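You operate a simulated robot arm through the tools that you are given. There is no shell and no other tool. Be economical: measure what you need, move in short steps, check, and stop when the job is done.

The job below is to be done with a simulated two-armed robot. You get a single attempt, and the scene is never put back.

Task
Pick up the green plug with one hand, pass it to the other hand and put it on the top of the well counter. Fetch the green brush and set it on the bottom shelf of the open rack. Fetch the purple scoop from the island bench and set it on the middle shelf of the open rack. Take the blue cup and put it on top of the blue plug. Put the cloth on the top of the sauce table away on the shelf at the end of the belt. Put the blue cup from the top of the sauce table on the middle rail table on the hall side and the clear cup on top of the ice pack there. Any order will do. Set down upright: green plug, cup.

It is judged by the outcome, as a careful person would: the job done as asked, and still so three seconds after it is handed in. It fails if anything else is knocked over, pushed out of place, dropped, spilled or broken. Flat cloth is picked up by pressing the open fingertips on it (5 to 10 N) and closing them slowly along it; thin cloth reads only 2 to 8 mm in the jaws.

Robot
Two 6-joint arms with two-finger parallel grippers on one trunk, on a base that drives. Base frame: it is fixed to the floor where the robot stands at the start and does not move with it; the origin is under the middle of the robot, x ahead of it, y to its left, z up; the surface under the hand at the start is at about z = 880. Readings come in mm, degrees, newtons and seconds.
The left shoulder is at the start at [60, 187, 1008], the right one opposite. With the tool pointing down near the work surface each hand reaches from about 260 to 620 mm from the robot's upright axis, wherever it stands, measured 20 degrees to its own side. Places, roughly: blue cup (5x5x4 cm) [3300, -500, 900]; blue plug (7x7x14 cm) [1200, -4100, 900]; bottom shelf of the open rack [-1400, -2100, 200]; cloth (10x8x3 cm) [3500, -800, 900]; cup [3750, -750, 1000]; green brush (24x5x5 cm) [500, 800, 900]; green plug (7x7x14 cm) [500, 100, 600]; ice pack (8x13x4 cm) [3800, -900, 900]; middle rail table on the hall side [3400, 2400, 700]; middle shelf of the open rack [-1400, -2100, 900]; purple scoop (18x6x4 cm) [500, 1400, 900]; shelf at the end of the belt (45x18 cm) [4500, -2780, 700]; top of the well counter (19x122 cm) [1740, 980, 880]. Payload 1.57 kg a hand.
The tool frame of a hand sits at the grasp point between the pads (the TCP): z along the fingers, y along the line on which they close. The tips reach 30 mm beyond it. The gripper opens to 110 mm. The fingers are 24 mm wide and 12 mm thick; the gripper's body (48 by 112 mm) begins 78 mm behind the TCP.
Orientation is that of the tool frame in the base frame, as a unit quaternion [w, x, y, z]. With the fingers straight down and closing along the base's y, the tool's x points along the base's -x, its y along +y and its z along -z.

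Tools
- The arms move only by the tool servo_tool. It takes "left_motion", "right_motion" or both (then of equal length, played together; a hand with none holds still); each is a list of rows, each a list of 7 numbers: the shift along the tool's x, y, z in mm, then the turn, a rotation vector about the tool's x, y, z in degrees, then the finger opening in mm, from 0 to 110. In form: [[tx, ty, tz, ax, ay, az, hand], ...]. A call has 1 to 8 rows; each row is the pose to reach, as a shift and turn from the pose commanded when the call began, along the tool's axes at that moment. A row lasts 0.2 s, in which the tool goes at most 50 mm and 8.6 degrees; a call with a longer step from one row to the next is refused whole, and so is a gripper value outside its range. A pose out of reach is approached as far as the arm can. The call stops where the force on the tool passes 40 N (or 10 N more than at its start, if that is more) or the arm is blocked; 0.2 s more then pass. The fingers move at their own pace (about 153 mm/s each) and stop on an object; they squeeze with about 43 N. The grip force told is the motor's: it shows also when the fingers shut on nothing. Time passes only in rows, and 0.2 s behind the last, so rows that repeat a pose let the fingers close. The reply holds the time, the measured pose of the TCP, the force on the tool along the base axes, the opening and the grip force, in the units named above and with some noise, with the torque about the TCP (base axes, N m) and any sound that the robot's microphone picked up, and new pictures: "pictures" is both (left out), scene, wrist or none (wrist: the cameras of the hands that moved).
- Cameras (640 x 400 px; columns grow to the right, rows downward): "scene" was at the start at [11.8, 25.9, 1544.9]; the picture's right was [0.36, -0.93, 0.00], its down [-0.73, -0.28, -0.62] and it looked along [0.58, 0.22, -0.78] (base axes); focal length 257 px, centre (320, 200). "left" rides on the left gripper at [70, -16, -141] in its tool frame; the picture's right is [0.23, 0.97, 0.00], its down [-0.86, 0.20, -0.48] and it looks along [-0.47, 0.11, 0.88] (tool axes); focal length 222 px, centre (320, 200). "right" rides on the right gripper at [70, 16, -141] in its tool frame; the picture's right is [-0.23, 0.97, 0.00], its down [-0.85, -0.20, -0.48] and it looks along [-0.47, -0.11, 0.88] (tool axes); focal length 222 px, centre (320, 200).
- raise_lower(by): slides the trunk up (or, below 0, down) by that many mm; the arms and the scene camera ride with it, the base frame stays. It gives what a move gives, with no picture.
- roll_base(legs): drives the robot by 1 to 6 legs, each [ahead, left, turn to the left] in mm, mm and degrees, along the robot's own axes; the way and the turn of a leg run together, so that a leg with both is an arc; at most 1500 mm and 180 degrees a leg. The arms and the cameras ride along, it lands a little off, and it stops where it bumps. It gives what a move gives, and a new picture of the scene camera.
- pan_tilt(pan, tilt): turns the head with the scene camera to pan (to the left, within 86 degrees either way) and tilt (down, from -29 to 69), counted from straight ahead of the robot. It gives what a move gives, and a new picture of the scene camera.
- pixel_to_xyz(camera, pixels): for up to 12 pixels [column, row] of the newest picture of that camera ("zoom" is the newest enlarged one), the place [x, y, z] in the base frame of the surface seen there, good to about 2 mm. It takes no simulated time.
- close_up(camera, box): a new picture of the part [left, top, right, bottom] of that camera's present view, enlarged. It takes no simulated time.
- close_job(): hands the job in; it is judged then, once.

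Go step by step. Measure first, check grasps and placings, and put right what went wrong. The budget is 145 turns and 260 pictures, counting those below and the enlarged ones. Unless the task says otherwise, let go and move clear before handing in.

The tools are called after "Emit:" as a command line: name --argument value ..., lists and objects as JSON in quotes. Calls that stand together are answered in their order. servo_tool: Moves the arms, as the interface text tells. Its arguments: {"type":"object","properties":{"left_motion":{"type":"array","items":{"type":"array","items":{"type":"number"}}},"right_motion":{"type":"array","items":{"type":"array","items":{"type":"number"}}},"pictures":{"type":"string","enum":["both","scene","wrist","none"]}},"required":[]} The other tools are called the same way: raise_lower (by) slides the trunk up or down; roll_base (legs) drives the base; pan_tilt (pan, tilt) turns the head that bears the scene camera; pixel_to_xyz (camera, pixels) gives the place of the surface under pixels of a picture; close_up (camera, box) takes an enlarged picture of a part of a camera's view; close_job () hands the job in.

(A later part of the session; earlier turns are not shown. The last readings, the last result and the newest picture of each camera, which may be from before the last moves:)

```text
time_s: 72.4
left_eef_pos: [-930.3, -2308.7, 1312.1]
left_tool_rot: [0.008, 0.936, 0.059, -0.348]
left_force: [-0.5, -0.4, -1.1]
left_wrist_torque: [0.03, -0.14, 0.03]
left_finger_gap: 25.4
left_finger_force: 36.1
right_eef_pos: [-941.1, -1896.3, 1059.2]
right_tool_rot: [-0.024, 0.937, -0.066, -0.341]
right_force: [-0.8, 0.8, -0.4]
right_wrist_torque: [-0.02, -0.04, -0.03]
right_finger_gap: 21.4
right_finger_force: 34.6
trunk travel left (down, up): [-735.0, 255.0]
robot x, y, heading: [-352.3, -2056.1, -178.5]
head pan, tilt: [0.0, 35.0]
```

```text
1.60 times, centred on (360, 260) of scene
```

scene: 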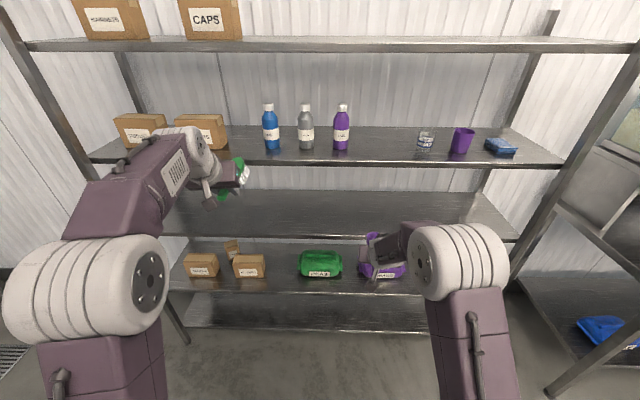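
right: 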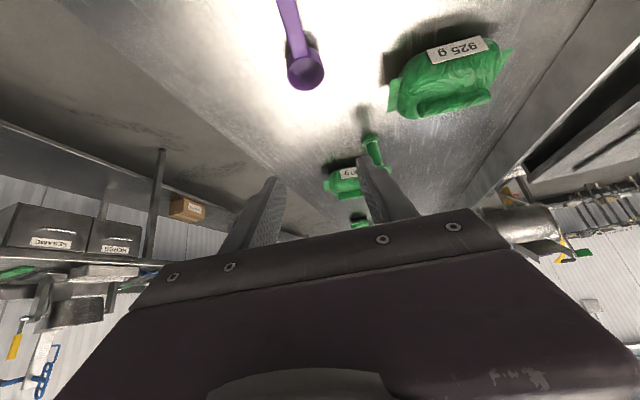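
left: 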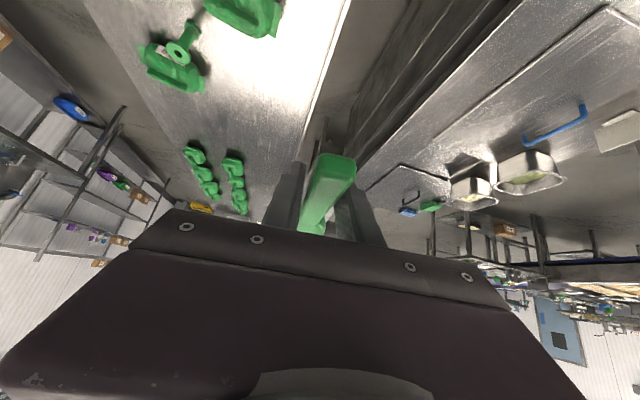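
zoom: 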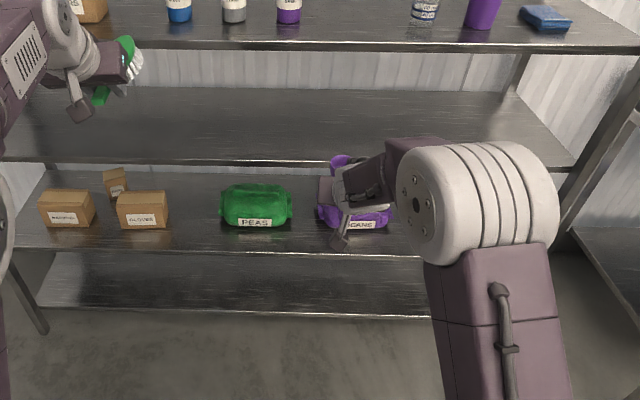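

Middle shelf is z 918 and bottom z 158, front edge x≈-1187. Before inserting the scoop I'll draw the left hand back and swing the brush sideways to clear the shelves.

Emit:
servo_tool --left_motion '[[22, 11, -19, -5.6, 0, -6.4, 0], [43, 23, -38, -11.3, 0, -12.9, 0], [65, 34, -57, -17, 0, -19.4, 0], [86, 46, -76, -22.6, 0, -25.9, 0], [108, 57, -94, -28.3, 0, -32.3, 0], [130, 69, -113, -33.9, 0, -38.8, 0], [151, 80, -132, -39.6, 0, -45.3, 0]]' --pictures "scene"

```text
time_s: 74.0
left_eef_pos: [-722.0, -2364.7, 1313.3]
left_tool_rot: [0.185, 0.784, 0.52, -0.284]
left_force: [-0.7, 0.9, -2.1]
left_wrist_torque: [0.11, -0.05, -0.05]
left_finger_gap: 24.9
left_finger_force: 36.6
right_eef_pos: [-939.0, -1896.0, 1060.0]
right_tool_rot: [-0.024, 0.937, -0.065, -0.342]
right_force: [-0.5, 0.8, -0.5]
right_wrist_torque: [-0.02, -0.01, -0.03]
right_finger_gap: 21.1
right_finger_force: 34.7
trunk travel left (down, up): [-735.0, 255.0]
robot x, y, heading: [-353.4, -2048.7, -178.3]
head pan, tilt: [0.0, 35.0]
```

scene: 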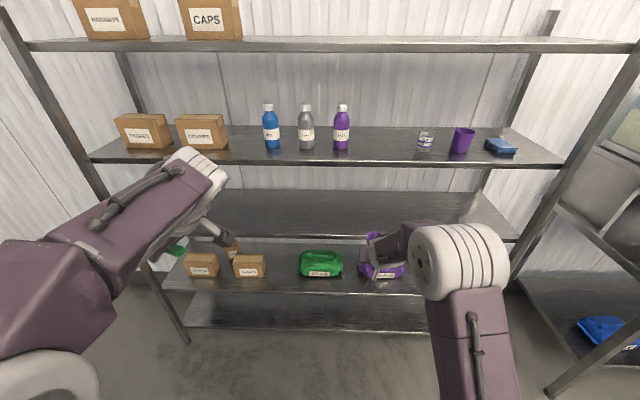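

The brush is out of the way. Lower the trunk to bring the scoop just above shelf height, checking the right elbow's position.

Emit:
raise_lower --by -96

Emit:
pan_tilt --pan -10 --tilt 42

Emit:
pixel_to_xyz --camera "scene" --pixels '[[480, 210], [440, 200], [420, 220], [400, 210], [380, 230], [200, 130], [220, 220]]'

```text
time_s: 75.3
left_eef_pos: [-722.4, -2364.3, 1216.6]
left_tool_rot: [0.185, 0.785, 0.519, -0.284]
left_force: [0.0, -0.1, -0.9]
left_wrist_torque: [0.08, -0.06, -0.02]
left_finger_gap: 25.3
left_finger_force: 36.6
right_eef_pos: [-941.1, -1895.1, 964.0]
right_tool_rot: [-0.023, 0.938, -0.065, -0.341]
right_force: [0.8, -0.9, -0.1]
right_wrist_torque: [0.0, -0.07, 0.0]
right_finger_gap: 21.0
right_finger_force: 34.3
trunk travel left (down, up): [-639.0, 351.0]
robot x, y, heading: [-352.7, -2050.8, -178.4]
head pan, tilt: [0.0, 35.0]
```

```text
time_s: 76.0
left_eef_pos: [-724.0, -2364.3, 1216.8]
left_tool_rot: [0.184, 0.785, 0.52, -0.283]
left_force: [-0.4, -0.3, -1.1]
left_wrist_torque: [0.13, -0.05, -0.01]
left_finger_gap: 25.4
left_finger_force: 37.0
right_eef_pos: [-939.3, -1895.6, 962.7]
right_tool_rot: [-0.024, 0.937, -0.066, -0.342]
right_force: [-0.1, 0.5, -0.8]
right_wrist_torque: [-0.03, 0.01, 0.02]
right_finger_gap: 21.1
right_finger_force: 34.9
trunk travel left (down, up): [-639.0, 351.0]
robot x, y, heading: [-350.1, -2049.5, -178.3]
head pan, tilt: [-10.0, 42.0]
```

scene: 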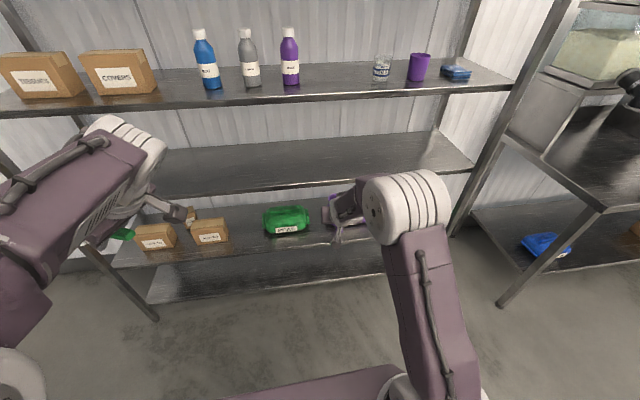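

```text
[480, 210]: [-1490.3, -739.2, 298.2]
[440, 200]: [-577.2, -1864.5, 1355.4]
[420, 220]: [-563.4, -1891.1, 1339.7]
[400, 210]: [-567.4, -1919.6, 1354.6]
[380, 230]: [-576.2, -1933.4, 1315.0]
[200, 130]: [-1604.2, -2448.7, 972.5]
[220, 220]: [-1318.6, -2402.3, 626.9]
```

Right elbow clears. Checking the left elbow's foremost point before I drive in.

Emit:
pixel_to_xyz --camera "scene" --pixels '[[150, 140], [120, 125], [155, 165], [140, 205], [165, 210], [185, 215], [125, 235]]'

```text
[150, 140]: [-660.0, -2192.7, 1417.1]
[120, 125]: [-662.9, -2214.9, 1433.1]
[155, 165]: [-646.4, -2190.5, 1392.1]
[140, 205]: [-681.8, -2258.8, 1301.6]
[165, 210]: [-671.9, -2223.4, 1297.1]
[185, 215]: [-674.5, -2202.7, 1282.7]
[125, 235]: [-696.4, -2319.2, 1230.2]
```

Nothing on the left goes ahead of x≈-730, so driving in 320 mm is safe.

Emit:
roll_base --legs '[[320, 0, 0]]'

Emit:
close_up --camera "right" --box '[0, 0, 640, 400]'

```text
time_s: 78.2
left_eef_pos: [-1040.8, -2371.2, 1216.5]
left_tool_rot: [0.183, 0.786, 0.518, -0.285]
left_force: [0.5, 0.8, -0.9]
left_wrist_torque: [0.1, -0.05, -0.01]
left_finger_gap: 25.4
left_finger_force: 36.3
right_eef_pos: [-1258.0, -1904.7, 962.8]
right_tool_rot: [-0.024, 0.937, -0.065, -0.341]
right_force: [-0.4, -0.3, -0.6]
right_wrist_torque: [-0.03, -0.03, 0.01]
right_finger_gap: 21.0
right_finger_force: 34.2
trunk travel left (down, up): [-639.0, 351.0]
robot x, y, heading: [-667.9, -2058.8, -178.2]
head pan, tilt: [-10.0, 42.0]
```

scene: 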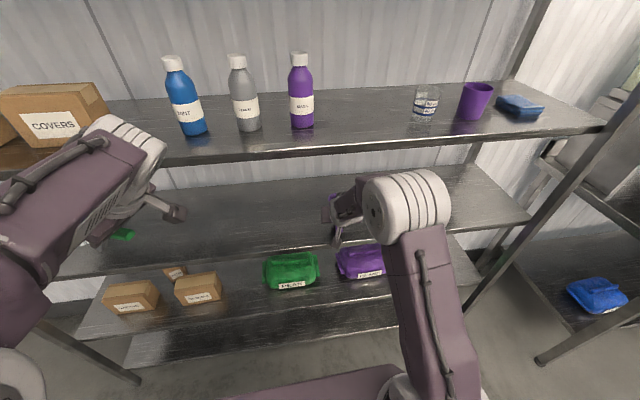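

```text
1.00 times, centred on (320, 200) of right (not enlarged: the box is as wide or as high as the picture)
```

zoom: 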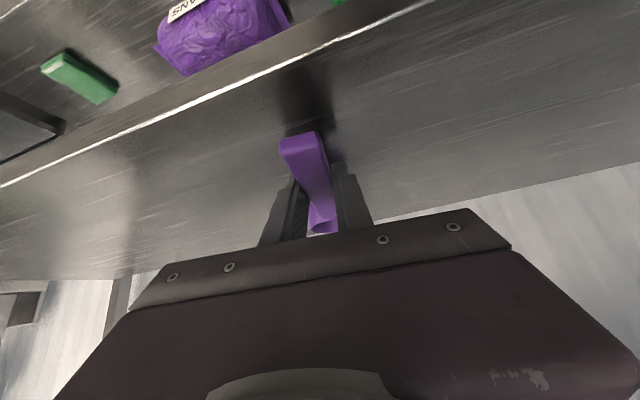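

Scoop is fully over the shelf with the handle end inside the front edge. Lowering 11 mm to contact.

Emit:
servo_tool --right_motion '[[3.5, 0, 4, 0, 0, 0, 0], [7, 0, 8.5, 0, 0, 0, 0], [7.5, 0, 9.5, 0, 0, 0, 0]]' --pictures "none"

```text
time_s: 79.0
left_eef_pos: [-1042.3, -2373.0, 1216.5]
left_tool_rot: [0.183, 0.785, 0.519, -0.284]
left_force: [0.9, 0.1, -2.0]
left_wrist_torque: [0.08, -0.03, 0.02]
left_finger_gap: 25.4
left_finger_force: 37.2
right_eef_pos: [-1256.6, -1905.4, 953.5]
right_tool_rot: [-0.023, 0.937, -0.065, -0.341]
right_force: [-1.0, -0.3, 0.4]
right_wrist_torque: [0.0, 0.08, 0.03]
right_finger_gap: 21.2
right_finger_force: 34.4
trunk travel left (down, up): [-639.0, 351.0]
robot x, y, heading: [-670.4, -2060.1, -178.0]
head pan, tilt: [-10.0, 42.0]
```

Emit:
servo_tool --right_motion '[[1.5, 0, 2, 0, 0, 0, 0], [2.5, 0, 3, 0, 0, 0, 0], [2.5, 0, 3, 0, 0, 0, 0]]' --pictures "none"

```text
time_s: 79.8
left_eef_pos: [-1039.2, -2374.8, 1217.2]
left_tool_rot: [0.184, 0.784, 0.519, -0.285]
left_force: [-0.8, 0.1, -1.4]
left_wrist_torque: [0.12, -0.03, -0.01]
left_finger_gap: 25.2
left_finger_force: 37.0
right_eef_pos: [-1257.4, -1905.0, 950.5]
right_tool_rot: [-0.025, 0.936, -0.066, -0.345]
right_force: [-0.6, 0.0, 19.9]
right_wrist_torque: [-0.06, 0.26, -0.11]
right_finger_gap: 21.2
right_finger_force: 33.7
trunk travel left (down, up): [-639.0, 351.0]
robot x, y, heading: [-666.8, -2060.1, -178.3]
head pan, tilt: [-10.0, 42.0]
```

The scoop is on the shelf (20 N). Opening and withdrawing along the tool axis.

Emit:
servo_tool --right_motion '[[-0.6, 0, -0.8, 0, 0, 0, 25], [-0.6, 0, -0.8, 0, 0, 0, 45], [-0.6, 0, -0.8, 0, 0, 0, 50], [0, 0, -25, 0, 0, 0, 50], [0, 0, -60, 0, 0, 0, 50], [20, 0, -90, 0, 0, 0, 50]]' --pictures "both"

```text
time_s: 81.2
left_eef_pos: [-1042.2, -2374.4, 1215.9]
left_tool_rot: [0.184, 0.785, 0.519, -0.284]
left_force: [0.3, 0.1, -1.8]
left_wrist_torque: [0.1, -0.06, -0.01]
left_finger_gap: 25.5
left_finger_force: 36.9
right_eef_pos: [-1185.0, -1915.1, 1001.6]
right_tool_rot: [-0.023, 0.938, -0.066, -0.34]
right_force: [0.8, 0.0, -0.2]
right_wrist_torque: [0.03, 0.02, 0.01]
right_finger_gap: 50.1
right_finger_force: 0.1
trunk travel left (down, up): [-639.0, 351.0]
robot x, y, heading: [-667.4, -2062.8, -178.2]
head pan, tilt: [-10.0, 42.0]
```

scene: 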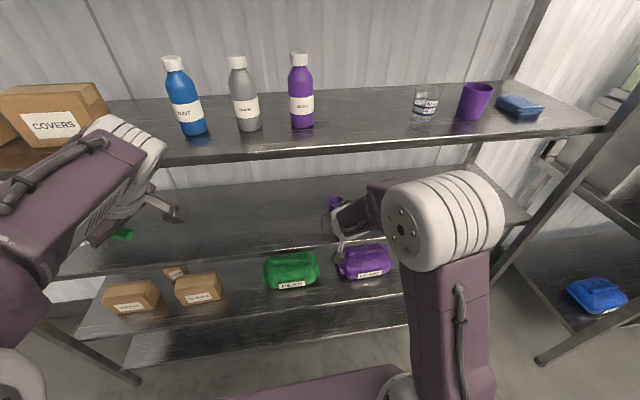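
right: 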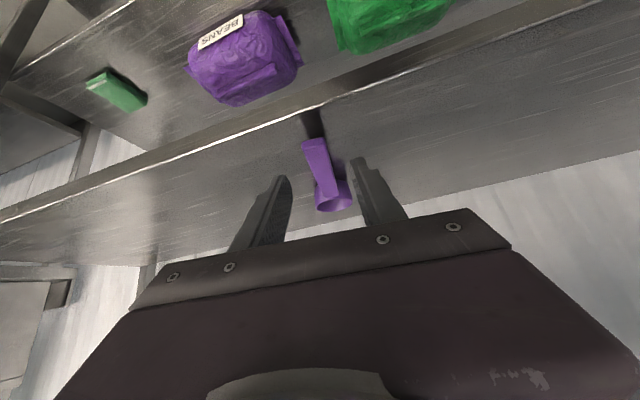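

The scoop rests on the middle shelf. Backing away, then putting the left hand back to its forward pose and the right hand in.

Emit:
roll_base --legs '[[-400, 0, 0]]'

Emit:
servo_tool --left_motion '[[-5, -29, 5, 5.6, 0, 6.4, 0], [-10, -58, 9, 11.3, 0, 12.9, 0], [-15, -87, 14, 17, 0, 19.4, 0], [-21, -116, 18, 22.6, 0, 25.9, 0], [-26, -145, 23, 28.3, 0, 32.3, 0], [-31, -174, 27, 33.9, 0, 38.8, 0], [-36, -203, 32, 39.6, 0, 45.3, 0]]' --right_motion '[[22, -11, -19, 0, 4, 0, 50], [43, -23, -38, 0, 8, 0, 50], [65, -34, -57, 0, 12, 0, 50], [86, -46, -76, 0, 16, 0, 50], [108, -57, -94, 0, 20, 0, 50], [130, -69, -113, 0, 24, 0, 50], [151, -80, -132, 0, 28, 0, 50]]' --pictures "scene"

Emit:
raise_lower --by -620

```text
time_s: 83.7
left_eef_pos: [-639.6, -2364.0, 1216.3]
left_tool_rot: [0.185, 0.783, 0.522, -0.282]
left_force: [-0.3, -0.8, -1.4]
left_wrist_torque: [0.11, -0.05, 0.0]
left_finger_gap: 25.7
left_finger_force: 36.7
right_eef_pos: [-787.6, -1905.6, 1001.4]
right_tool_rot: [-0.022, 0.938, -0.062, -0.341]
right_force: [-0.8, -0.5, -0.9]
right_wrist_torque: [-0.03, 0.0, 0.01]
right_finger_gap: 49.8
right_finger_force: 0.2
trunk travel left (down, up): [-639.0, 351.0]
robot x, y, heading: [-270.9, -2050.0, -177.6]
head pan, tilt: [-10.0, 42.0]
```

scene: 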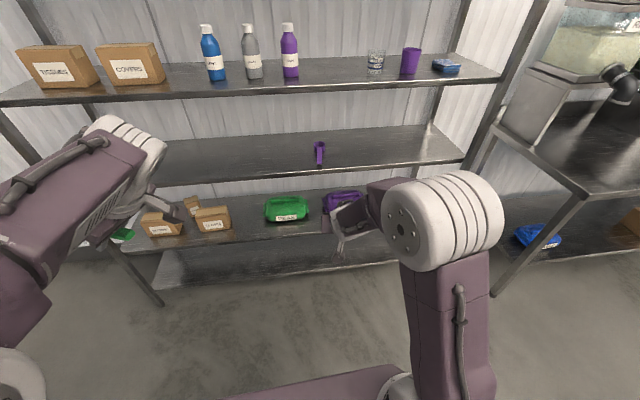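

```text
time_s: 85.3
left_eef_pos: [-845.3, -2330.9, 1213.7]
left_tool_rot: [0.009, 0.936, 0.063, -0.347]
left_force: [-0.5, 0.1, -1.2]
left_wrist_torque: [0.02, -0.1, -0.01]
left_finger_gap: 25.3
left_finger_force: 36.6
right_eef_pos: [-578.4, -1852.8, 1006.3]
right_tool_rot: [-0.006, 0.992, -0.065, -0.104]
right_force: [0.2, -0.4, -0.9]
right_wrist_torque: [0.01, 0.0, 0.01]
right_finger_gap: 49.8
right_finger_force: 0.1
trunk travel left (down, up): [-639.0, 351.0]
robot x, y, heading: [-269.4, -2050.4, -177.6]
head pan, tilt: [-10.0, 42.0]
```

scene: 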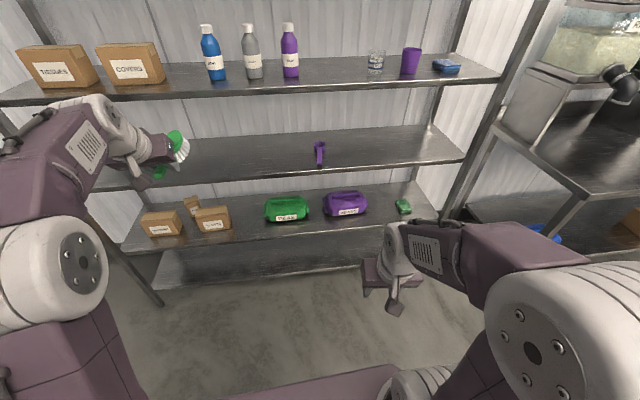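

```text
refused: -620 is not a number from -400 to 400
```

Raise/lower takes at most 400 per call; lowering in two goes, then the left hand down in steps.

Emit:
raise_lower --by -380

Emit:
raise_lower --by -240

Emit:
servo_tool --left_motion '[[31, 0, 35, 0, 0, 0, 0], [61, 0, 70, 0, 0, 0, 0], [92, 0, 105, 0, 0, 0, 0], [122, 0, 140, 0, 0, 0, 0], [153, 0, 175, 0, 0, 0, 0], [183, 0, 210, 0, 0, 0, 0], [214, 0, 245, 0, 0, 0, 0], [230, 0, 264, 0, 0, 0, 0]]' --pictures "both"

```text
time_s: 88.9
left_eef_pos: [-843.6, -2331.7, 834.2]
left_tool_rot: [0.008, 0.936, 0.062, -0.347]
left_force: [-0.2, -0.4, -0.6]
left_wrist_torque: [0.0, -0.15, 0.05]
left_finger_gap: 25.8
left_finger_force: 36.6
right_eef_pos: [-579.3, -1852.2, 626.8]
right_tool_rot: [-0.008, 0.992, -0.066, -0.104]
right_force: [-0.3, 0.0, -0.4]
right_wrist_torque: [-0.04, 0.05, -0.02]
right_finger_gap: 50.0
right_finger_force: 0.0
trunk travel left (down, up): [-259.0, 731.0]
robot x, y, heading: [-264.8, -2046.6, -177.8]
head pan, tilt: [-10.0, 42.0]
```

```text
time_s: 91.4
left_eef_pos: [-844.0, -2331.3, 593.7]
left_tool_rot: [0.009, 0.936, 0.063, -0.347]
left_force: [0.1, -0.5, -1.3]
left_wrist_torque: [0.02, -0.12, -0.04]
left_finger_gap: 25.5
left_finger_force: 37.4
right_eef_pos: [-577.5, -1852.1, 386.3]
right_tool_rot: [-0.007, 0.992, -0.065, -0.104]
right_force: [0.1, 0.7, 0.0]
right_wrist_torque: [0.04, 0.03, 0.0]
right_finger_gap: 50.1
right_finger_force: 0.0
trunk travel left (down, up): [-19.0, 971.0]
robot x, y, heading: [-272.1, -2048.6, -177.7]
head pan, tilt: [-10.0, 42.0]
```

```text
time_s: 93.2
left_eef_pos: [-842.2, -2325.2, 242.6]
left_tool_rot: [0.004, 0.936, 0.062, -0.345]
left_force: [0.3, -0.4, -1.5]
left_wrist_torque: [0.04, -0.14, 0.0]
left_finger_gap: 25.3
left_finger_force: 36.4
left hand out of reach, approached as far as the arm can: row 5, 8
right_eef_pos: [-578.8, -1851.8, 387.0]
right_tool_rot: [-0.007, 0.992, -0.065, -0.104]
right_force: [0.2, 0.6, 0.1]
right_wrist_torque: [0.0, 0.04, 0.0]
right_finger_gap: 50.2
right_finger_force: 0.0
trunk travel left (down, up): [-19.0, 971.0]
robot x, y, heading: [-268.6, -2049.7, -177.7]
head pan, tilt: [-10.0, 42.0]
```

scene: 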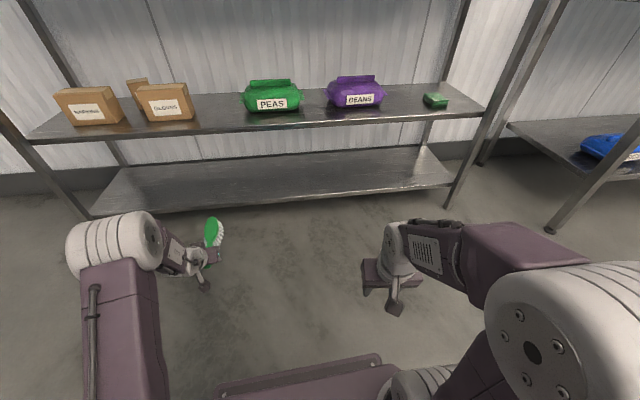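
left: 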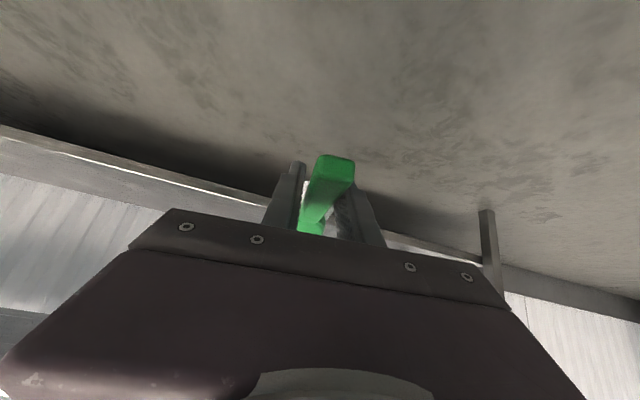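

Left hand is at z 243 at full tilt; the brush's underside ~z 208 clears the bottom shelf (158). Driving in 425 mm.

Emit:
roll_base --legs '[[425, 0, 0]]'

Emit:
close_up --camera "left" --box '[0, 0, 640, 400]'

```text
time_s: 95.8
left_eef_pos: [-1259.0, -2340.8, 243.6]
left_tool_rot: [0.003, 0.936, 0.061, -0.346]
left_force: [0.1, 0.2, -1.5]
left_wrist_torque: [0.02, -0.09, -0.04]
left_finger_gap: 25.5
left_finger_force: 36.7
right_eef_pos: [-994.3, -1868.6, 386.1]
right_tool_rot: [-0.007, 0.992, -0.066, -0.105]
right_force: [-0.3, -0.5, 0.5]
right_wrist_torque: [-0.04, -0.02, 0.0]
right_finger_gap: 50.2
right_finger_force: 0.0
trunk travel left (down, up): [-19.0, 971.0]
robot x, y, heading: [-679.8, -2060.9, -178.0]
head pan, tilt: [-10.0, 42.0]
```

scene: 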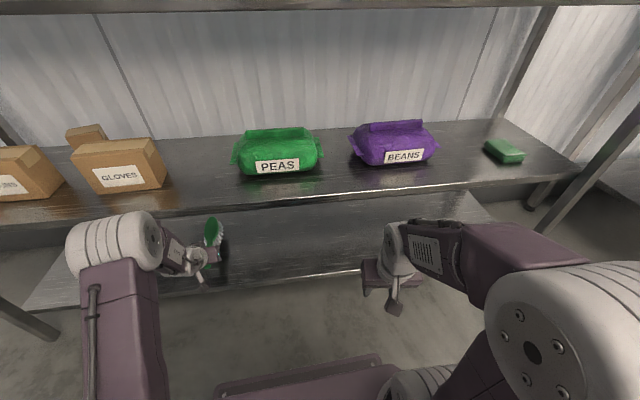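

```text
1.00 times, centred on (320, 200) of left (not enlarged: the box is as wide or as high as the picture)
```

zoom: 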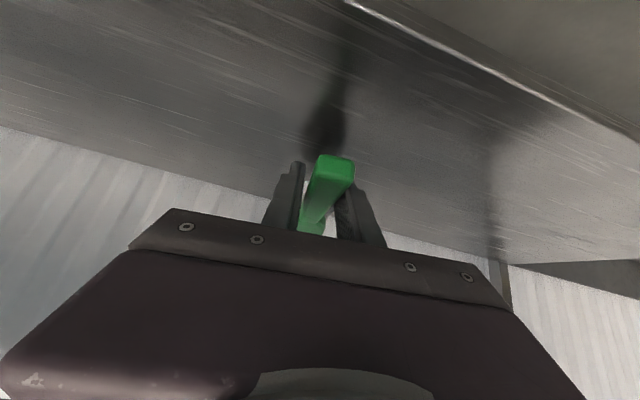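

Brush is over the bottom shelf. Lowering trunk the last bit and then the arm toward contact.

Emit:
raise_lower --by -18

Emit:
servo_tool --left_motion '[[6.6, 0, 7.5, 0, 0, 0, 0], [13, 0, 15, 0, 0, 0, 0], [18, 0, 20.5, 0, 0, 0, 0], [18, 0, 20.5, 0, 0, 0, 0]]' --pictures "none"

```text
time_s: 96.5
left_eef_pos: [-1259.6, -2341.0, 225.3]
left_tool_rot: [0.004, 0.936, 0.062, -0.345]
left_force: [-0.1, 0.1, -1.2]
left_wrist_torque: [-0.01, -0.1, -0.01]
left_finger_gap: 25.4
left_finger_force: 36.6
right_eef_pos: [-994.5, -1867.0, 369.9]
right_tool_rot: [-0.007, 0.992, -0.065, -0.104]
right_force: [0.4, -0.9, -1.4]
right_wrist_torque: [0.01, 0.01, -0.01]
right_finger_gap: 50.1
right_finger_force: 0.1
trunk travel left (down, up): [-1.0, 989.0]
robot x, y, heading: [-686.4, -2062.0, -177.7]
head pan, tilt: [-10.0, 42.0]
```

```text
time_s: 97.5
left_eef_pos: [-1260.2, -2340.8, 199.4]
left_tool_rot: [-0.001, 0.936, 0.06, -0.346]
left_force: [0.1, 0.7, -1.6]
left_wrist_torque: [-0.02, -0.12, -0.01]
left_finger_gap: 25.3
left_finger_force: 36.2
right_eef_pos: [-994.8, -1867.7, 369.2]
right_tool_rot: [-0.007, 0.992, -0.065, -0.104]
right_force: [-0.2, 0.3, -1.3]
right_wrist_torque: [0.0, 0.01, -0.03]
right_finger_gap: 50.1
right_finger_force: 0.1
trunk travel left (down, up): [-1.0, 989.0]
robot x, y, heading: [-684.2, -2062.1, -177.8]
head pan, tilt: [-10.0, 42.0]
```

Emit:
servo_tool --left_motion '[[2.6, 0, 3, 0, 0, 0, 0], [4.6, 0, 5.3, 0, 0, 0, 0], [4.6, 0, 5.3, 0, 0, 0, 0]]' --pictures "none"

```text
time_s: 98.2
left_eef_pos: [-1260.2, -2340.6, 193.9]
left_tool_rot: [-0.001, 0.936, 0.059, -0.346]
left_force: [-3.0, -0.5, 5.9]
left_wrist_torque: [-0.28, 1.11, 0.01]
left_finger_gap: 25.4
left_finger_force: 37.0
right_eef_pos: [-993.2, -1868.0, 368.8]
right_tool_rot: [-0.007, 0.992, -0.065, -0.104]
right_force: [-0.2, 0.5, -0.4]
right_wrist_torque: [0.03, -0.01, 0.01]
right_finger_gap: 50.1
right_finger_force: 0.1
trunk travel left (down, up): [-1.0, 989.0]
robot x, y, heading: [-685.4, -2061.5, -178.1]
head pan, tilt: [-10.0, 42.0]
```

Contact (6 N). Opening and withdrawing along the tool axis.

Emit:
servo_tool --left_motion '[[0, 0, 0, 0, 0, 0, 35], [0, 0, 0, 0, 0, 0, 50], [0, 0, 0, 0, 0, 0, 56], [0, 0, -25, 0, 0, 0, 56], [0, 0, -60, 0, 0, 0, 56], [20, 0, -95, 0, 0, 0, 56]]' --pictures "both"

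```text
time_s: 99.7
left_eef_pos: [-1177.5, -2340.0, 248.6]
left_tool_rot: [-0.002, 0.936, 0.059, -0.346]
left_force: [-0.1, -0.1, -0.1]
left_wrist_torque: [0.0, 0.02, 0.02]
left_finger_gap: 56.1
left_finger_force: 0.1
left hand out of reach, approached as far as the arm can: row 6
right_eef_pos: [-993.9, -1868.2, 369.7]
right_tool_rot: [-0.007, 0.992, -0.066, -0.104]
right_force: [-0.1, -0.3, 0.5]
right_wrist_torque: [0.01, 0.02, 0.0]
right_finger_gap: 49.9
right_finger_force: 0.0
trunk travel left (down, up): [-1.0, 989.0]
robot x, y, heading: [-685.3, -2064.3, -177.8]
head pan, tilt: [-10.0, 42.0]
```

scene: 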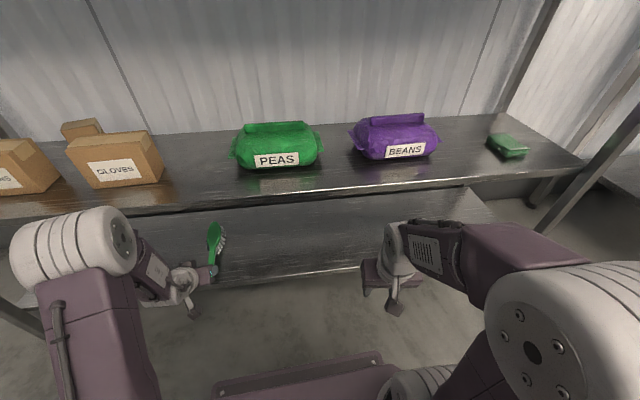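
left: 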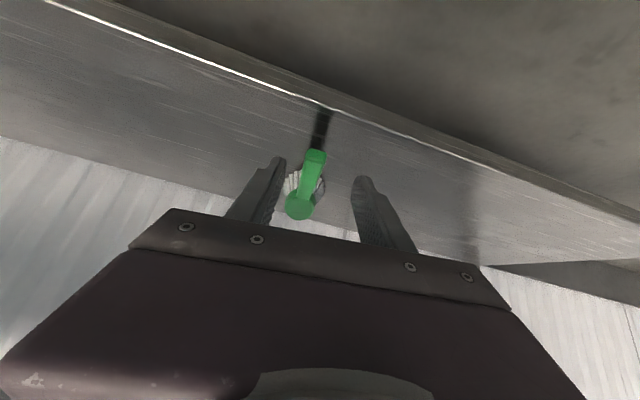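

The brush stands on the bottom shelf. Backing out, then going back up the aisle to look under the bench for the green plug.

Emit:
roll_base --legs '[[-250, 0, 0], [0, 0, -90], [1500, 0, 0], [650, 0, 0], [0, 0, -90]]'

Emit:
pan_tilt --pan 0 --tilt 20

```text
time_s: 119.2
left_eef_pos: [-51.1, 403.5, 248.6]
left_tool_rot: [0.345, -0.087, 0.934, 0.01]
left_force: [1.0, -0.1, -0.3]
left_wrist_torque: [0.0, -0.04, 0.0]
left_finger_gap: 56.1
left_finger_force: 0.0
right_eef_pos: [-207.9, -77.9, 368.8]
right_tool_rot: [0.104, 0.036, 0.994, -0.004]
right_force: [-0.2, -1.0, -0.1]
right_wrist_torque: [0.0, -0.01, 0.02]
right_finger_gap: 49.9
right_finger_force: 0.0
trunk travel left (down, up): [-1.0, 989.0]
robot x, y, heading: [-529.5, 95.5, 5.4]
head pan, tilt: [-10.0, 42.0]
```

scene: 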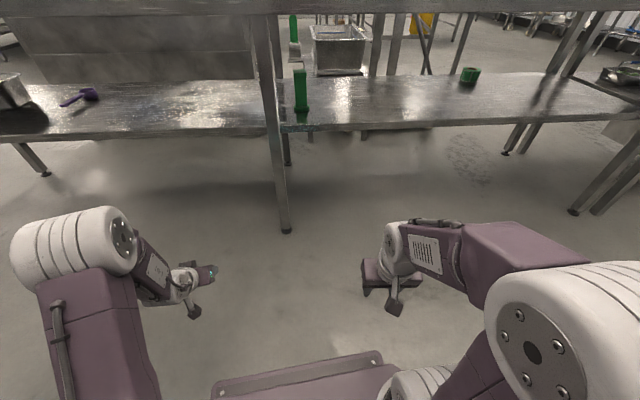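

```text
time_s: 120.1
left_eef_pos: [-50.9, 403.9, 248.7]
left_tool_rot: [0.345, -0.087, 0.935, 0.009]
left_force: [0.7, -0.2, -0.5]
left_wrist_torque: [0.01, -0.03, 0.03]
left_finger_gap: 56.0
left_finger_force: 0.0
right_eef_pos: [-207.2, -78.9, 369.8]
right_tool_rot: [0.105, 0.036, 0.994, -0.004]
right_force: [1.1, 0.1, 0.5]
right_wrist_torque: [-0.01, -0.05, 0.01]
right_finger_gap: 50.1
right_finger_force: 0.0
trunk travel left (down, up): [-1.0, 989.0]
robot x, y, heading: [-524.7, 100.9, 5.5]
head pan, tilt: [0.0, 20.0]
```

scene: 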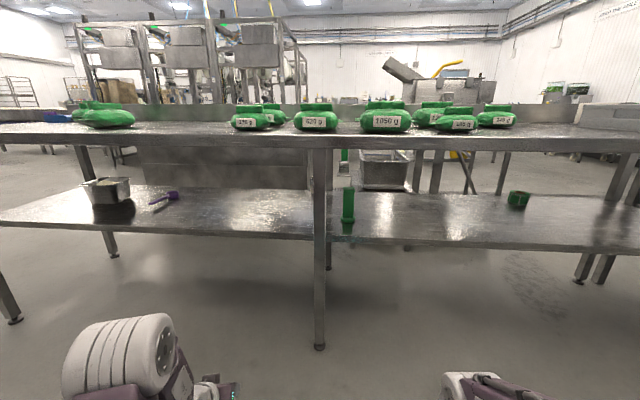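

The green plug stands on the undershelf at (348,205), just right of a bench leg. Measuring it.

Emit:
pixel_to_xyz --camera "scene" --pixels '[[348, 195], [348, 210], [348, 225], [348, 190], [348, 240], [320, 240], [320, 190], [330, 150], [350, 230], [420, 215], [380, 140]]'

Emit:
close_up --camera "scene" --box '[298, 135, 408, 255]'

```text
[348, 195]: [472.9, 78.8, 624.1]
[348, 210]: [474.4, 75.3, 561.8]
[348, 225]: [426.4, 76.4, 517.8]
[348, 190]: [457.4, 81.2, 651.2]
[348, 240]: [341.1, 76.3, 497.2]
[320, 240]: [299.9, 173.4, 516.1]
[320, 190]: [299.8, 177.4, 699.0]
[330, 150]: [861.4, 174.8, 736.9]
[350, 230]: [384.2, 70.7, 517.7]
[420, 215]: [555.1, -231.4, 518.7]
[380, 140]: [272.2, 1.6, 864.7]
```

```text
3.33 times, centred on (353, 195) of scene
```

zoom: 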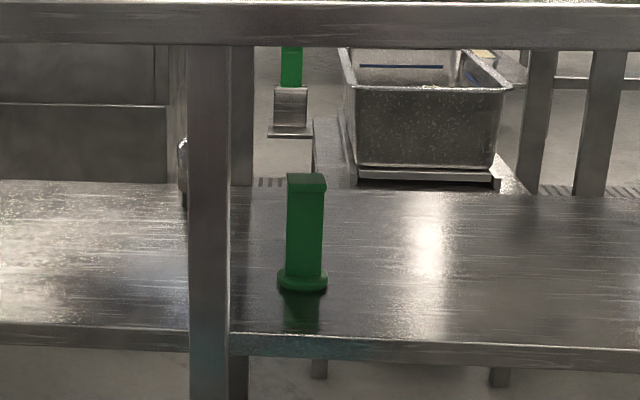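

Plug: shaft front at x≈473, y≈77, top z≈655, on the shelf at z 518; bench edge x 270, underside ~840. I need a near-horizontal right hand; I'll square up the base and try that pose in free space.

Emit:
roll_base --legs '[[0, 150, -5.5]]'

Emit:
servo_tool --right_motion '[[-25, 0, -25, 0, -8, 0, 90], [-49, 0, -51, 0, -16, 0, 90], [-74, 0, -76, 0, -24, 0, 90], [-98, 0, -102, 0, -32, 0, 90], [-123, 0, -127, 0, -40, 0, 90], [-147, 0, -153, 0, -48, 0, 90], [-172, 0, -178, 0, -56, 0, 90], [-197, 0, -204, 0, -64, 0, 90]]' --pictures "both"

```text
time_s: 121.5
left_eef_pos: [-30.8, 508.0, 248.2]
left_tool_rot: [0.346, -0.041, 0.937, -0.008]
left_force: [0.9, 0.4, -0.4]
left_wrist_torque: [0.01, 0.0, 0.0]
left_finger_gap: 56.2
left_finger_force: 0.0
right_eef_pos: [-233.0, 45.2, 368.7]
right_tool_rot: [0.104, 0.086, 0.991, -0.008]
right_force: [-1.4, -0.4, -0.5]
right_wrist_torque: [0.01, -0.01, -0.03]
right_finger_gap: 50.0
right_finger_force: 0.1
trunk travel left (down, up): [-1.0, 989.0]
robot x, y, heading: [-532.4, 253.8, 0.1]
head pan, tilt: [0.0, 20.0]
```

scene: 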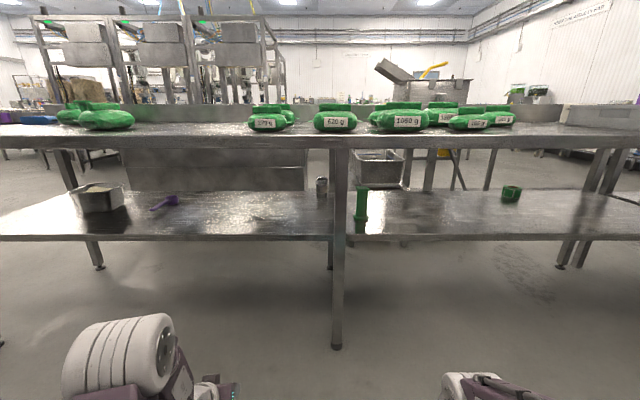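

```text
time_s: 123.3
left_eef_pos: [-31.1, 509.7, 248.4]
left_tool_rot: [0.345, -0.041, 0.938, -0.008]
left_force: [-0.8, 0.4, -0.1]
left_wrist_torque: [-0.02, -0.02, 0.04]
left_finger_gap: 56.1
left_finger_force: 0.1
right_eef_pos: [-62.0, 20.9, 599.1]
right_tool_rot: [0.614, 0.068, 0.785, -0.052]
right_force: [0.2, -0.3, 1.0]
right_wrist_torque: [0.0, -0.02, 0.0]
right_finger_gap: 89.9
right_finger_force: 0.0
right hand out of reach, approached as far as the arm can: row 2, 3, 4, 5, 6, 7, 8
trunk travel left (down, up): [-1.0, 989.0]
robot x, y, heading: [-533.7, 254.0, -0.1]
head pan, tilt: [0.0, 20.0]
```

scene: 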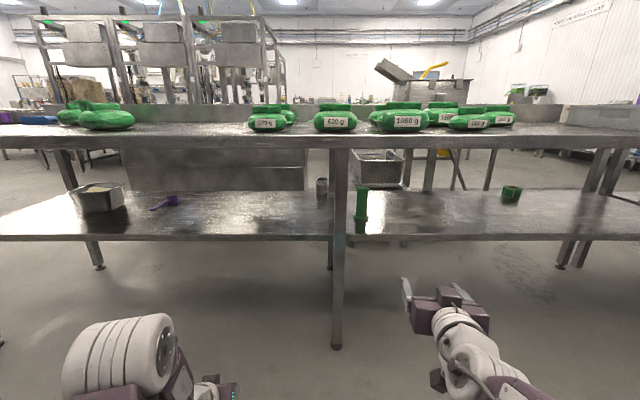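
right: 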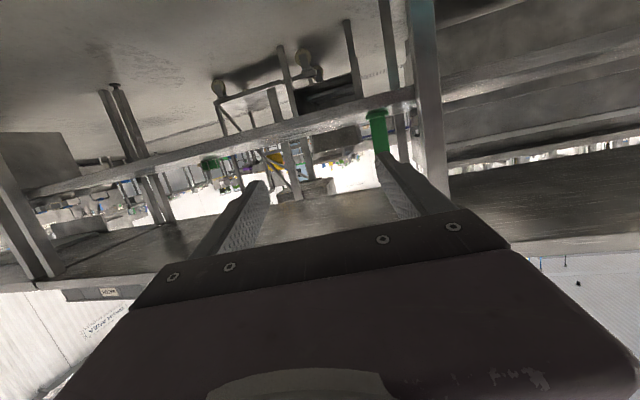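

A near-horizontal pose (tilt 76°) works. Straighten the yaw, extend 118 mm, and line up with the plug's y=77 while still outside the bench.

Emit:
servo_tool --right_motion '[[-8, 19, 26, -3.1, 0, -0.8, 95], [-17, 38, 51, -6.3, 0, -1.5, 95], [-25, 56, 77, -9.4, 0, -2.3, 95], [-33, 75, 102, -9.4, 0, -2.3, 95], [-33, 75, 102, -9.4, 0, -2.3, 95]]' --pictures "both"

```text
time_s: 124.5
left_eef_pos: [-30.4, 509.6, 247.8]
left_tool_rot: [0.345, -0.041, 0.938, -0.008]
left_force: [-0.3, 0.9, 0.2]
left_wrist_torque: [-0.01, -0.01, 0.0]
left_finger_gap: 56.0
left_finger_force: 0.0
right_eef_pos: [56.0, 82.0, 604.5]
right_tool_rot: [0.615, 0.003, 0.788, -0.003]
right_force: [0.1, 0.3, 0.3]
right_wrist_torque: [0.04, 0.01, 0.0]
right_finger_gap: 95.0
right_finger_force: 0.0
right hand out of reach, approached as far as the arm can: row 2, 3, 4, 5
trunk travel left (down, up): [-1.0, 989.0]
robot x, y, heading: [-536.3, 251.4, 0.1]
head pan, tilt: [0.0, 20.0]
```

scene: 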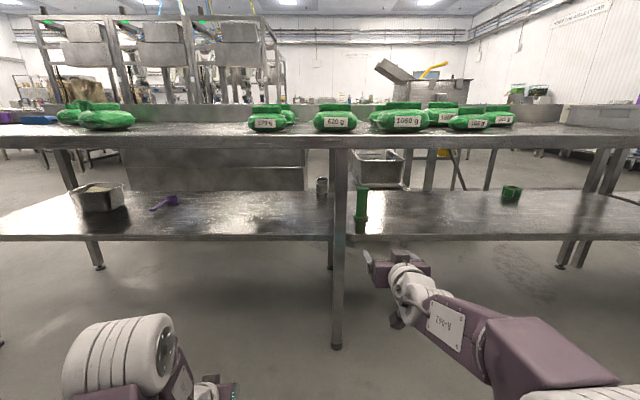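
right: 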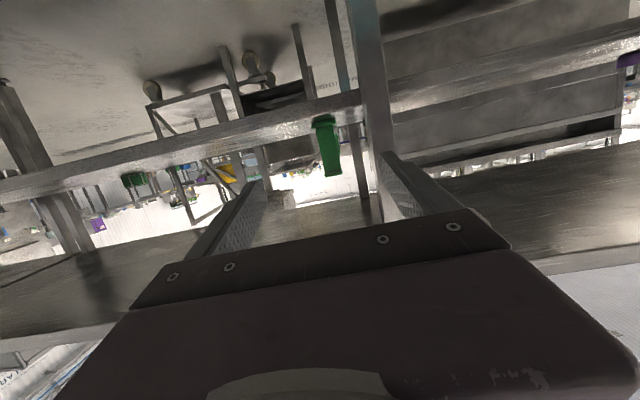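

Lined up: right TCP (56,82,605). I'll draw the left hand back from under the shelf, then drive in most of the way.

Emit:
servo_tool --left_motion '[[23, 0, -20, 0, 6, 0, 56], [45, 0, -40, 0, 12, 0, 56], [68, 0, -60, 0, 18, 0, 56], [90, 0, -80, 0, 24, 0, 56], [113, 0, -99, 0, 30, 0, 56]]' --pictures "none"

Emit:
roll_base --legs '[[330, -3, 0]]'

Emit:
close_up --camera "right" --box '[0, 0, 640, 400]'

```text
time_s: 125.7
left_eef_pos: [-170.9, 496.3, 251.6]
left_tool_rot: [0.111, -0.041, 0.993, -0.023]
left_force: [-0.1, 1.0, 0.4]
left_wrist_torque: [-0.01, 0.0, 0.02]
left_finger_gap: 55.8
left_finger_force: 0.1
left hand out of reach, approached as far as the arm can: row 4, 5
right_eef_pos: [55.1, 81.8, 604.2]
right_tool_rot: [0.615, 0.003, 0.789, -0.003]
right_force: [0.4, -1.0, -0.3]
right_wrist_torque: [-0.01, 0.03, -0.03]
right_finger_gap: 94.9
right_finger_force: 0.1
trunk travel left (down, up): [-1.0, 989.0]
robot x, y, heading: [-531.7, 253.9, -0.0]
head pan, tilt: [0.0, 20.0]
```

```text
time_s: 127.9
left_eef_pos: [164.9, 493.8, 252.0]
left_tool_rot: [0.11, -0.039, 0.993, -0.022]
left_force: [-0.1, -0.4, -0.7]
left_wrist_torque: [-0.01, -0.03, -0.04]
left_finger_gap: 56.2
left_finger_force: 0.0
right_eef_pos: [389.0, 80.6, 603.8]
right_tool_rot: [0.615, 0.003, 0.788, -0.003]
right_force: [-0.4, 0.5, -0.8]
right_wrist_torque: [0.0, -0.03, 0.0]
right_finger_gap: 95.2
right_finger_force: 0.0
trunk travel left (down, up): [-1.0, 989.0]
robot x, y, heading: [-198.6, 248.2, 0.0]
head pan, tilt: [0.0, 20.0]
```

scene: 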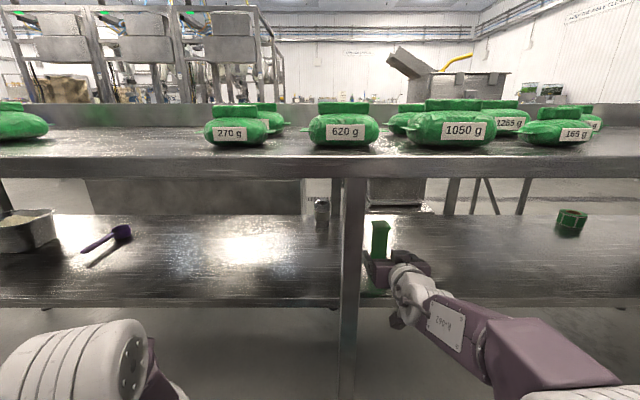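

```text
1.00 times, centred on (320, 200) of right (not enlarged: the box is as wide or as high as the picture)
```

zoom: 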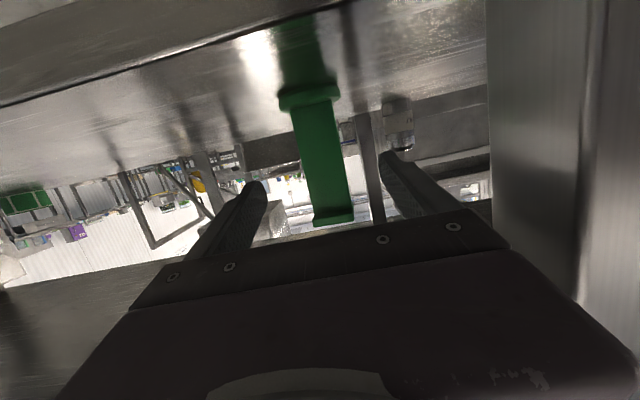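

The plug is centred between the fingers with the bench leg clear to the side. Measuring it from the wrist camera.

Emit:
pixel_to_xyz --camera "zoom" --pixels '[[300, 120], [318, 120], [332, 120], [325, 160], [310, 160], [340, 160], [332, 200], [490, 150], [310, 90]]'

```text
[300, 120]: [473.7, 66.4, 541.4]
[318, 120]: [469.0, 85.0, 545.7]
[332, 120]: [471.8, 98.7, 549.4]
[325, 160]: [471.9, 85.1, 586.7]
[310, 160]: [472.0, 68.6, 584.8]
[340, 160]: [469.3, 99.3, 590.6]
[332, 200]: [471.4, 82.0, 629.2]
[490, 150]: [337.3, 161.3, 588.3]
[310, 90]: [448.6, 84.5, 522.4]
```

Shaft is 40 mm square: face x≈471, y 62–103. I'll drop 14 mm, then advance 99 mm so the pads straddle its middle.

Emit:
servo_tool --right_motion '[[7, 1, 2, 0, 0, 0, 95], [14, 2, 3.5, 0, 0, 0, 95]]' --pictures "none"

Emit:
roll_base --legs '[[97, 0, 0]]'

Emit:
close_up --camera "right" --box '[160, 50, 480, 250]'

```text
time_s: 128.5
left_eef_pos: [164.9, 493.6, 251.2]
left_tool_rot: [0.11, -0.039, 0.993, -0.021]
left_force: [0.6, 0.6, 0.0]
left_wrist_torque: [-0.02, -0.01, -0.04]
left_finger_gap: 55.8
left_finger_force: 0.0
right_eef_pos: [389.9, 82.6, 589.6]
right_tool_rot: [0.614, 0.002, 0.789, -0.002]
right_force: [0.3, 0.1, -0.3]
right_wrist_torque: [0.02, 0.01, 0.01]
right_finger_gap: 95.1
right_finger_force: 0.0
trunk travel left (down, up): [-1.0, 989.0]
robot x, y, heading: [-198.8, 246.0, 0.0]
head pan, tilt: [0.0, 20.0]
```

```text
time_s: 129.6
left_eef_pos: [260.6, 493.8, 251.5]
left_tool_rot: [0.11, -0.038, 0.993, -0.022]
left_force: [0.0, 0.3, 0.9]
left_wrist_torque: [-0.03, -0.01, 0.0]
left_finger_gap: 56.0
left_finger_force: 0.0
right_eef_pos: [485.9, 81.5, 589.3]
right_tool_rot: [0.614, 0.003, 0.789, -0.004]
right_force: [0.2, 0.0, 0.0]
right_wrist_torque: [0.02, 0.0, 0.03]
right_finger_gap: 94.8
right_finger_force: 0.1
trunk travel left (down, up): [-1.0, 989.0]
robot x, y, heading: [-100.5, 250.1, 0.3]
head pan, tilt: [0.0, 20.0]
```

scene: 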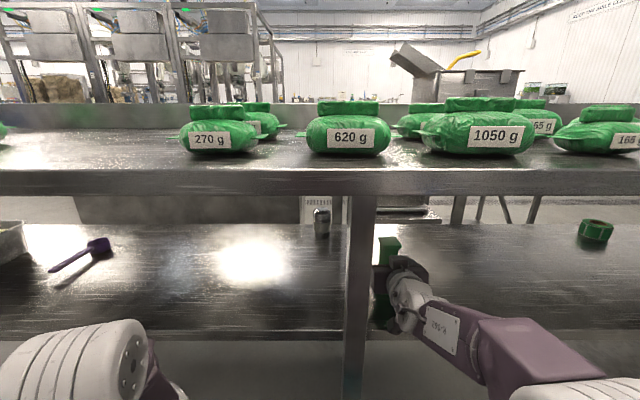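

```text
2.00 times, centred on (320, 150) of right
```

zoom: 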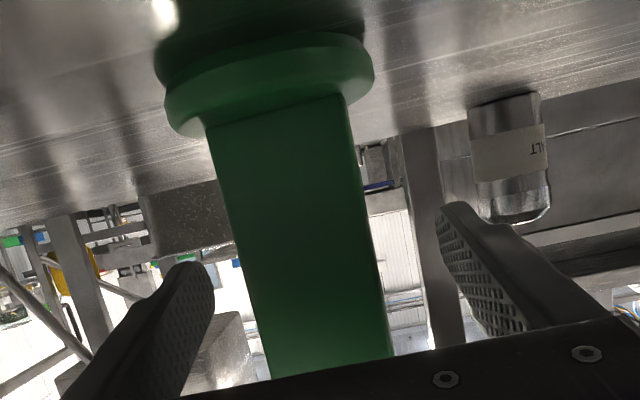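

Fingers straddle the shaft. Close and lift with the trunk.

Emit:
servo_tool --right_motion '[[0, 0, 0, 0, 0, 0, 60], [0, 0, 0, 0, 0, 0, 30], [0, 0, 0, 0, 0, 0, 20], [0, 0, 0, 0, 0, 0, 20]]' --pictures "none"

Emit:
raise_lower --by 40

Emit:
close_up --camera "right" --box '[160, 50, 480, 250]'

```text
time_s: 130.6
left_eef_pos: [260.6, 493.8, 251.2]
left_tool_rot: [0.11, -0.037, 0.993, -0.023]
left_force: [-0.5, 0.0, 1.3]
left_wrist_torque: [-0.03, 0.01, 0.0]
left_finger_gap: 55.8
left_finger_force: 0.1
right_eef_pos: [485.2, 81.6, 590.7]
right_tool_rot: [0.615, 0.004, 0.788, -0.004]
right_force: [0.8, -1.9, 1.8]
right_wrist_torque: [-0.07, -0.06, 0.03]
right_finger_gap: 44.1
right_finger_force: 43.1
trunk travel left (down, up): [-1.0, 989.0]
robot x, y, heading: [-102.6, 250.4, -0.3]
head pan, tilt: [0.0, 20.0]
```

```text
time_s: 131.5
left_eef_pos: [260.5, 493.8, 290.9]
left_tool_rot: [0.11, -0.038, 0.993, -0.022]
left_force: [-0.7, 0.0, -0.5]
left_wrist_torque: [-0.02, 0.02, 0.0]
left_finger_gap: 56.0
left_finger_force: 0.1
right_eef_pos: [484.7, 81.3, 628.9]
right_tool_rot: [0.614, 0.004, 0.789, -0.004]
right_force: [-0.5, 1.2, -1.7]
right_wrist_torque: [0.02, -0.04, -0.02]
right_finger_gap: 44.3
right_finger_force: 43.3
trunk travel left (down, up): [-41.0, 949.0]
robot x, y, heading: [-106.6, 248.5, -0.2]
head pan, tilt: [0.0, 20.0]
```

```text
2.00 times, centred on (320, 150) of right
```

zoom: 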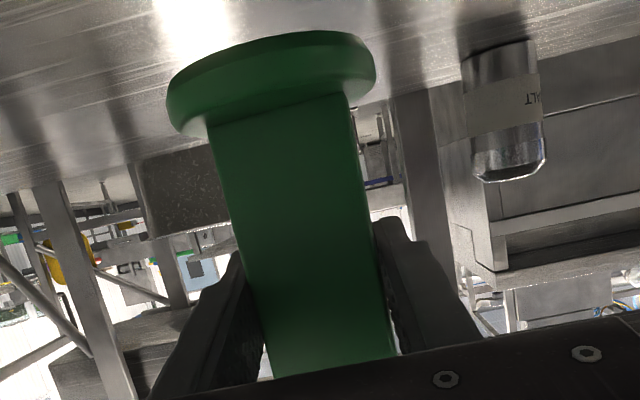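

The plug is lifted. Backing out from under the bench and raising the trunk for the handover.

Emit:
roll_base --legs '[[-430, 0, 0]]'

Emit:
raise_lower --by 400

Emit:
servo_tool --right_motion '[[12, 17, 3, 0, 0, 0, 20], [25, 35, 5, 0, 0, 0, 20], [37, 52, 8, 0, 0, 0, 20], [50, 70, 10, 0, 0, 0, 20], [62, 87, 13, 0, 0, 0, 20], [75, 105, 15, 0, 0, 0, 20]]' --left_motion '[[0, 5, -40, 0, 2, 0, 90], [-10, 5, -80, 0, 4, 0, 100], [-20, 5, -120, 0, 6, 0, 100], [-30, 5, -160, 0, 8, 0, 100], [-40, 5, -200, 0, 10, 0, 100], [-45, 5, -245, 0, 12, 0, 100]]' --pictures "scene"

```text
time_s: 134.1
left_eef_pos: [-160.1, 491.3, 291.4]
left_tool_rot: [0.11, -0.032, 0.993, -0.024]
left_force: [-0.8, -0.1, -0.5]
left_wrist_torque: [0.0, 0.01, 0.01]
left_finger_gap: 56.0
left_finger_force: 0.1
right_eef_pos: [60.3, 77.0, 630.6]
right_tool_rot: [0.615, 0.008, 0.789, -0.008]
right_force: [-0.1, 0.7, -2.3]
right_wrist_torque: [0.0, -0.01, 0.0]
right_finger_gap: 44.2
right_finger_force: 43.0
trunk travel left (down, up): [-41.0, 949.0]
robot x, y, heading: [-526.2, 254.5, -0.8]
head pan, tilt: [0.0, 20.0]
```

scene: 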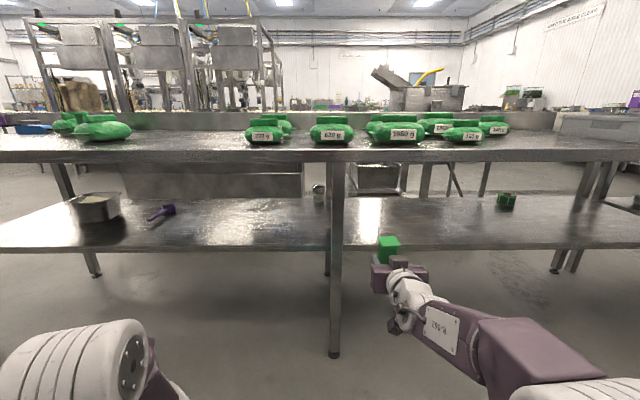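

```text
time_s: 137.9
left_eef_pos: [-159.5, 490.8, 690.9]
left_tool_rot: [0.11, -0.032, 0.993, -0.023]
left_force: [0.2, 0.2, -0.9]
left_wrist_torque: [-0.03, 0.01, 0.0]
left_finger_gap: 56.0
left_finger_force: 0.0
right_eef_pos: [60.3, 77.5, 1030.5]
right_tool_rot: [0.614, 0.008, 0.789, -0.008]
right_force: [0.1, 0.0, -2.5]
right_wrist_torque: [0.0, -0.01, -0.01]
right_finger_gap: 43.9
right_finger_force: 42.8
trunk travel left (down, up): [-441.0, 549.0]
robot x, y, heading: [-527.2, 252.3, -0.7]
head pan, tilt: [0.0, 20.0]
```

```text
time_s: 139.3
left_eef_pos: [-169.1, 510.3, 939.9]
left_tool_rot: [0.005, -0.03, 0.999, -0.026]
left_force: [-0.5, -0.1, 0.5]
left_wrist_torque: [-0.03, -0.03, 0.02]
left_finger_gap: 100.0
left_finger_force: 0.1
right_eef_pos: [57.5, 183.4, 952.7]
right_tool_rot: [0.614, 0.008, 0.789, -0.007]
right_force: [0.1, -0.1, -1.7]
right_wrist_torque: [0.02, -0.03, 0.01]
right_finger_gap: 44.0
right_finger_force: 43.5
trunk travel left (down, up): [-441.0, 549.0]
robot x, y, heading: [-525.1, 252.1, -0.7]
head pan, tilt: [0.0, 20.0]
```

scene: 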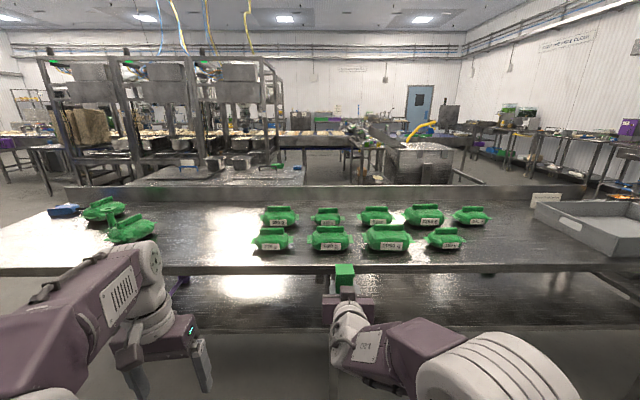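

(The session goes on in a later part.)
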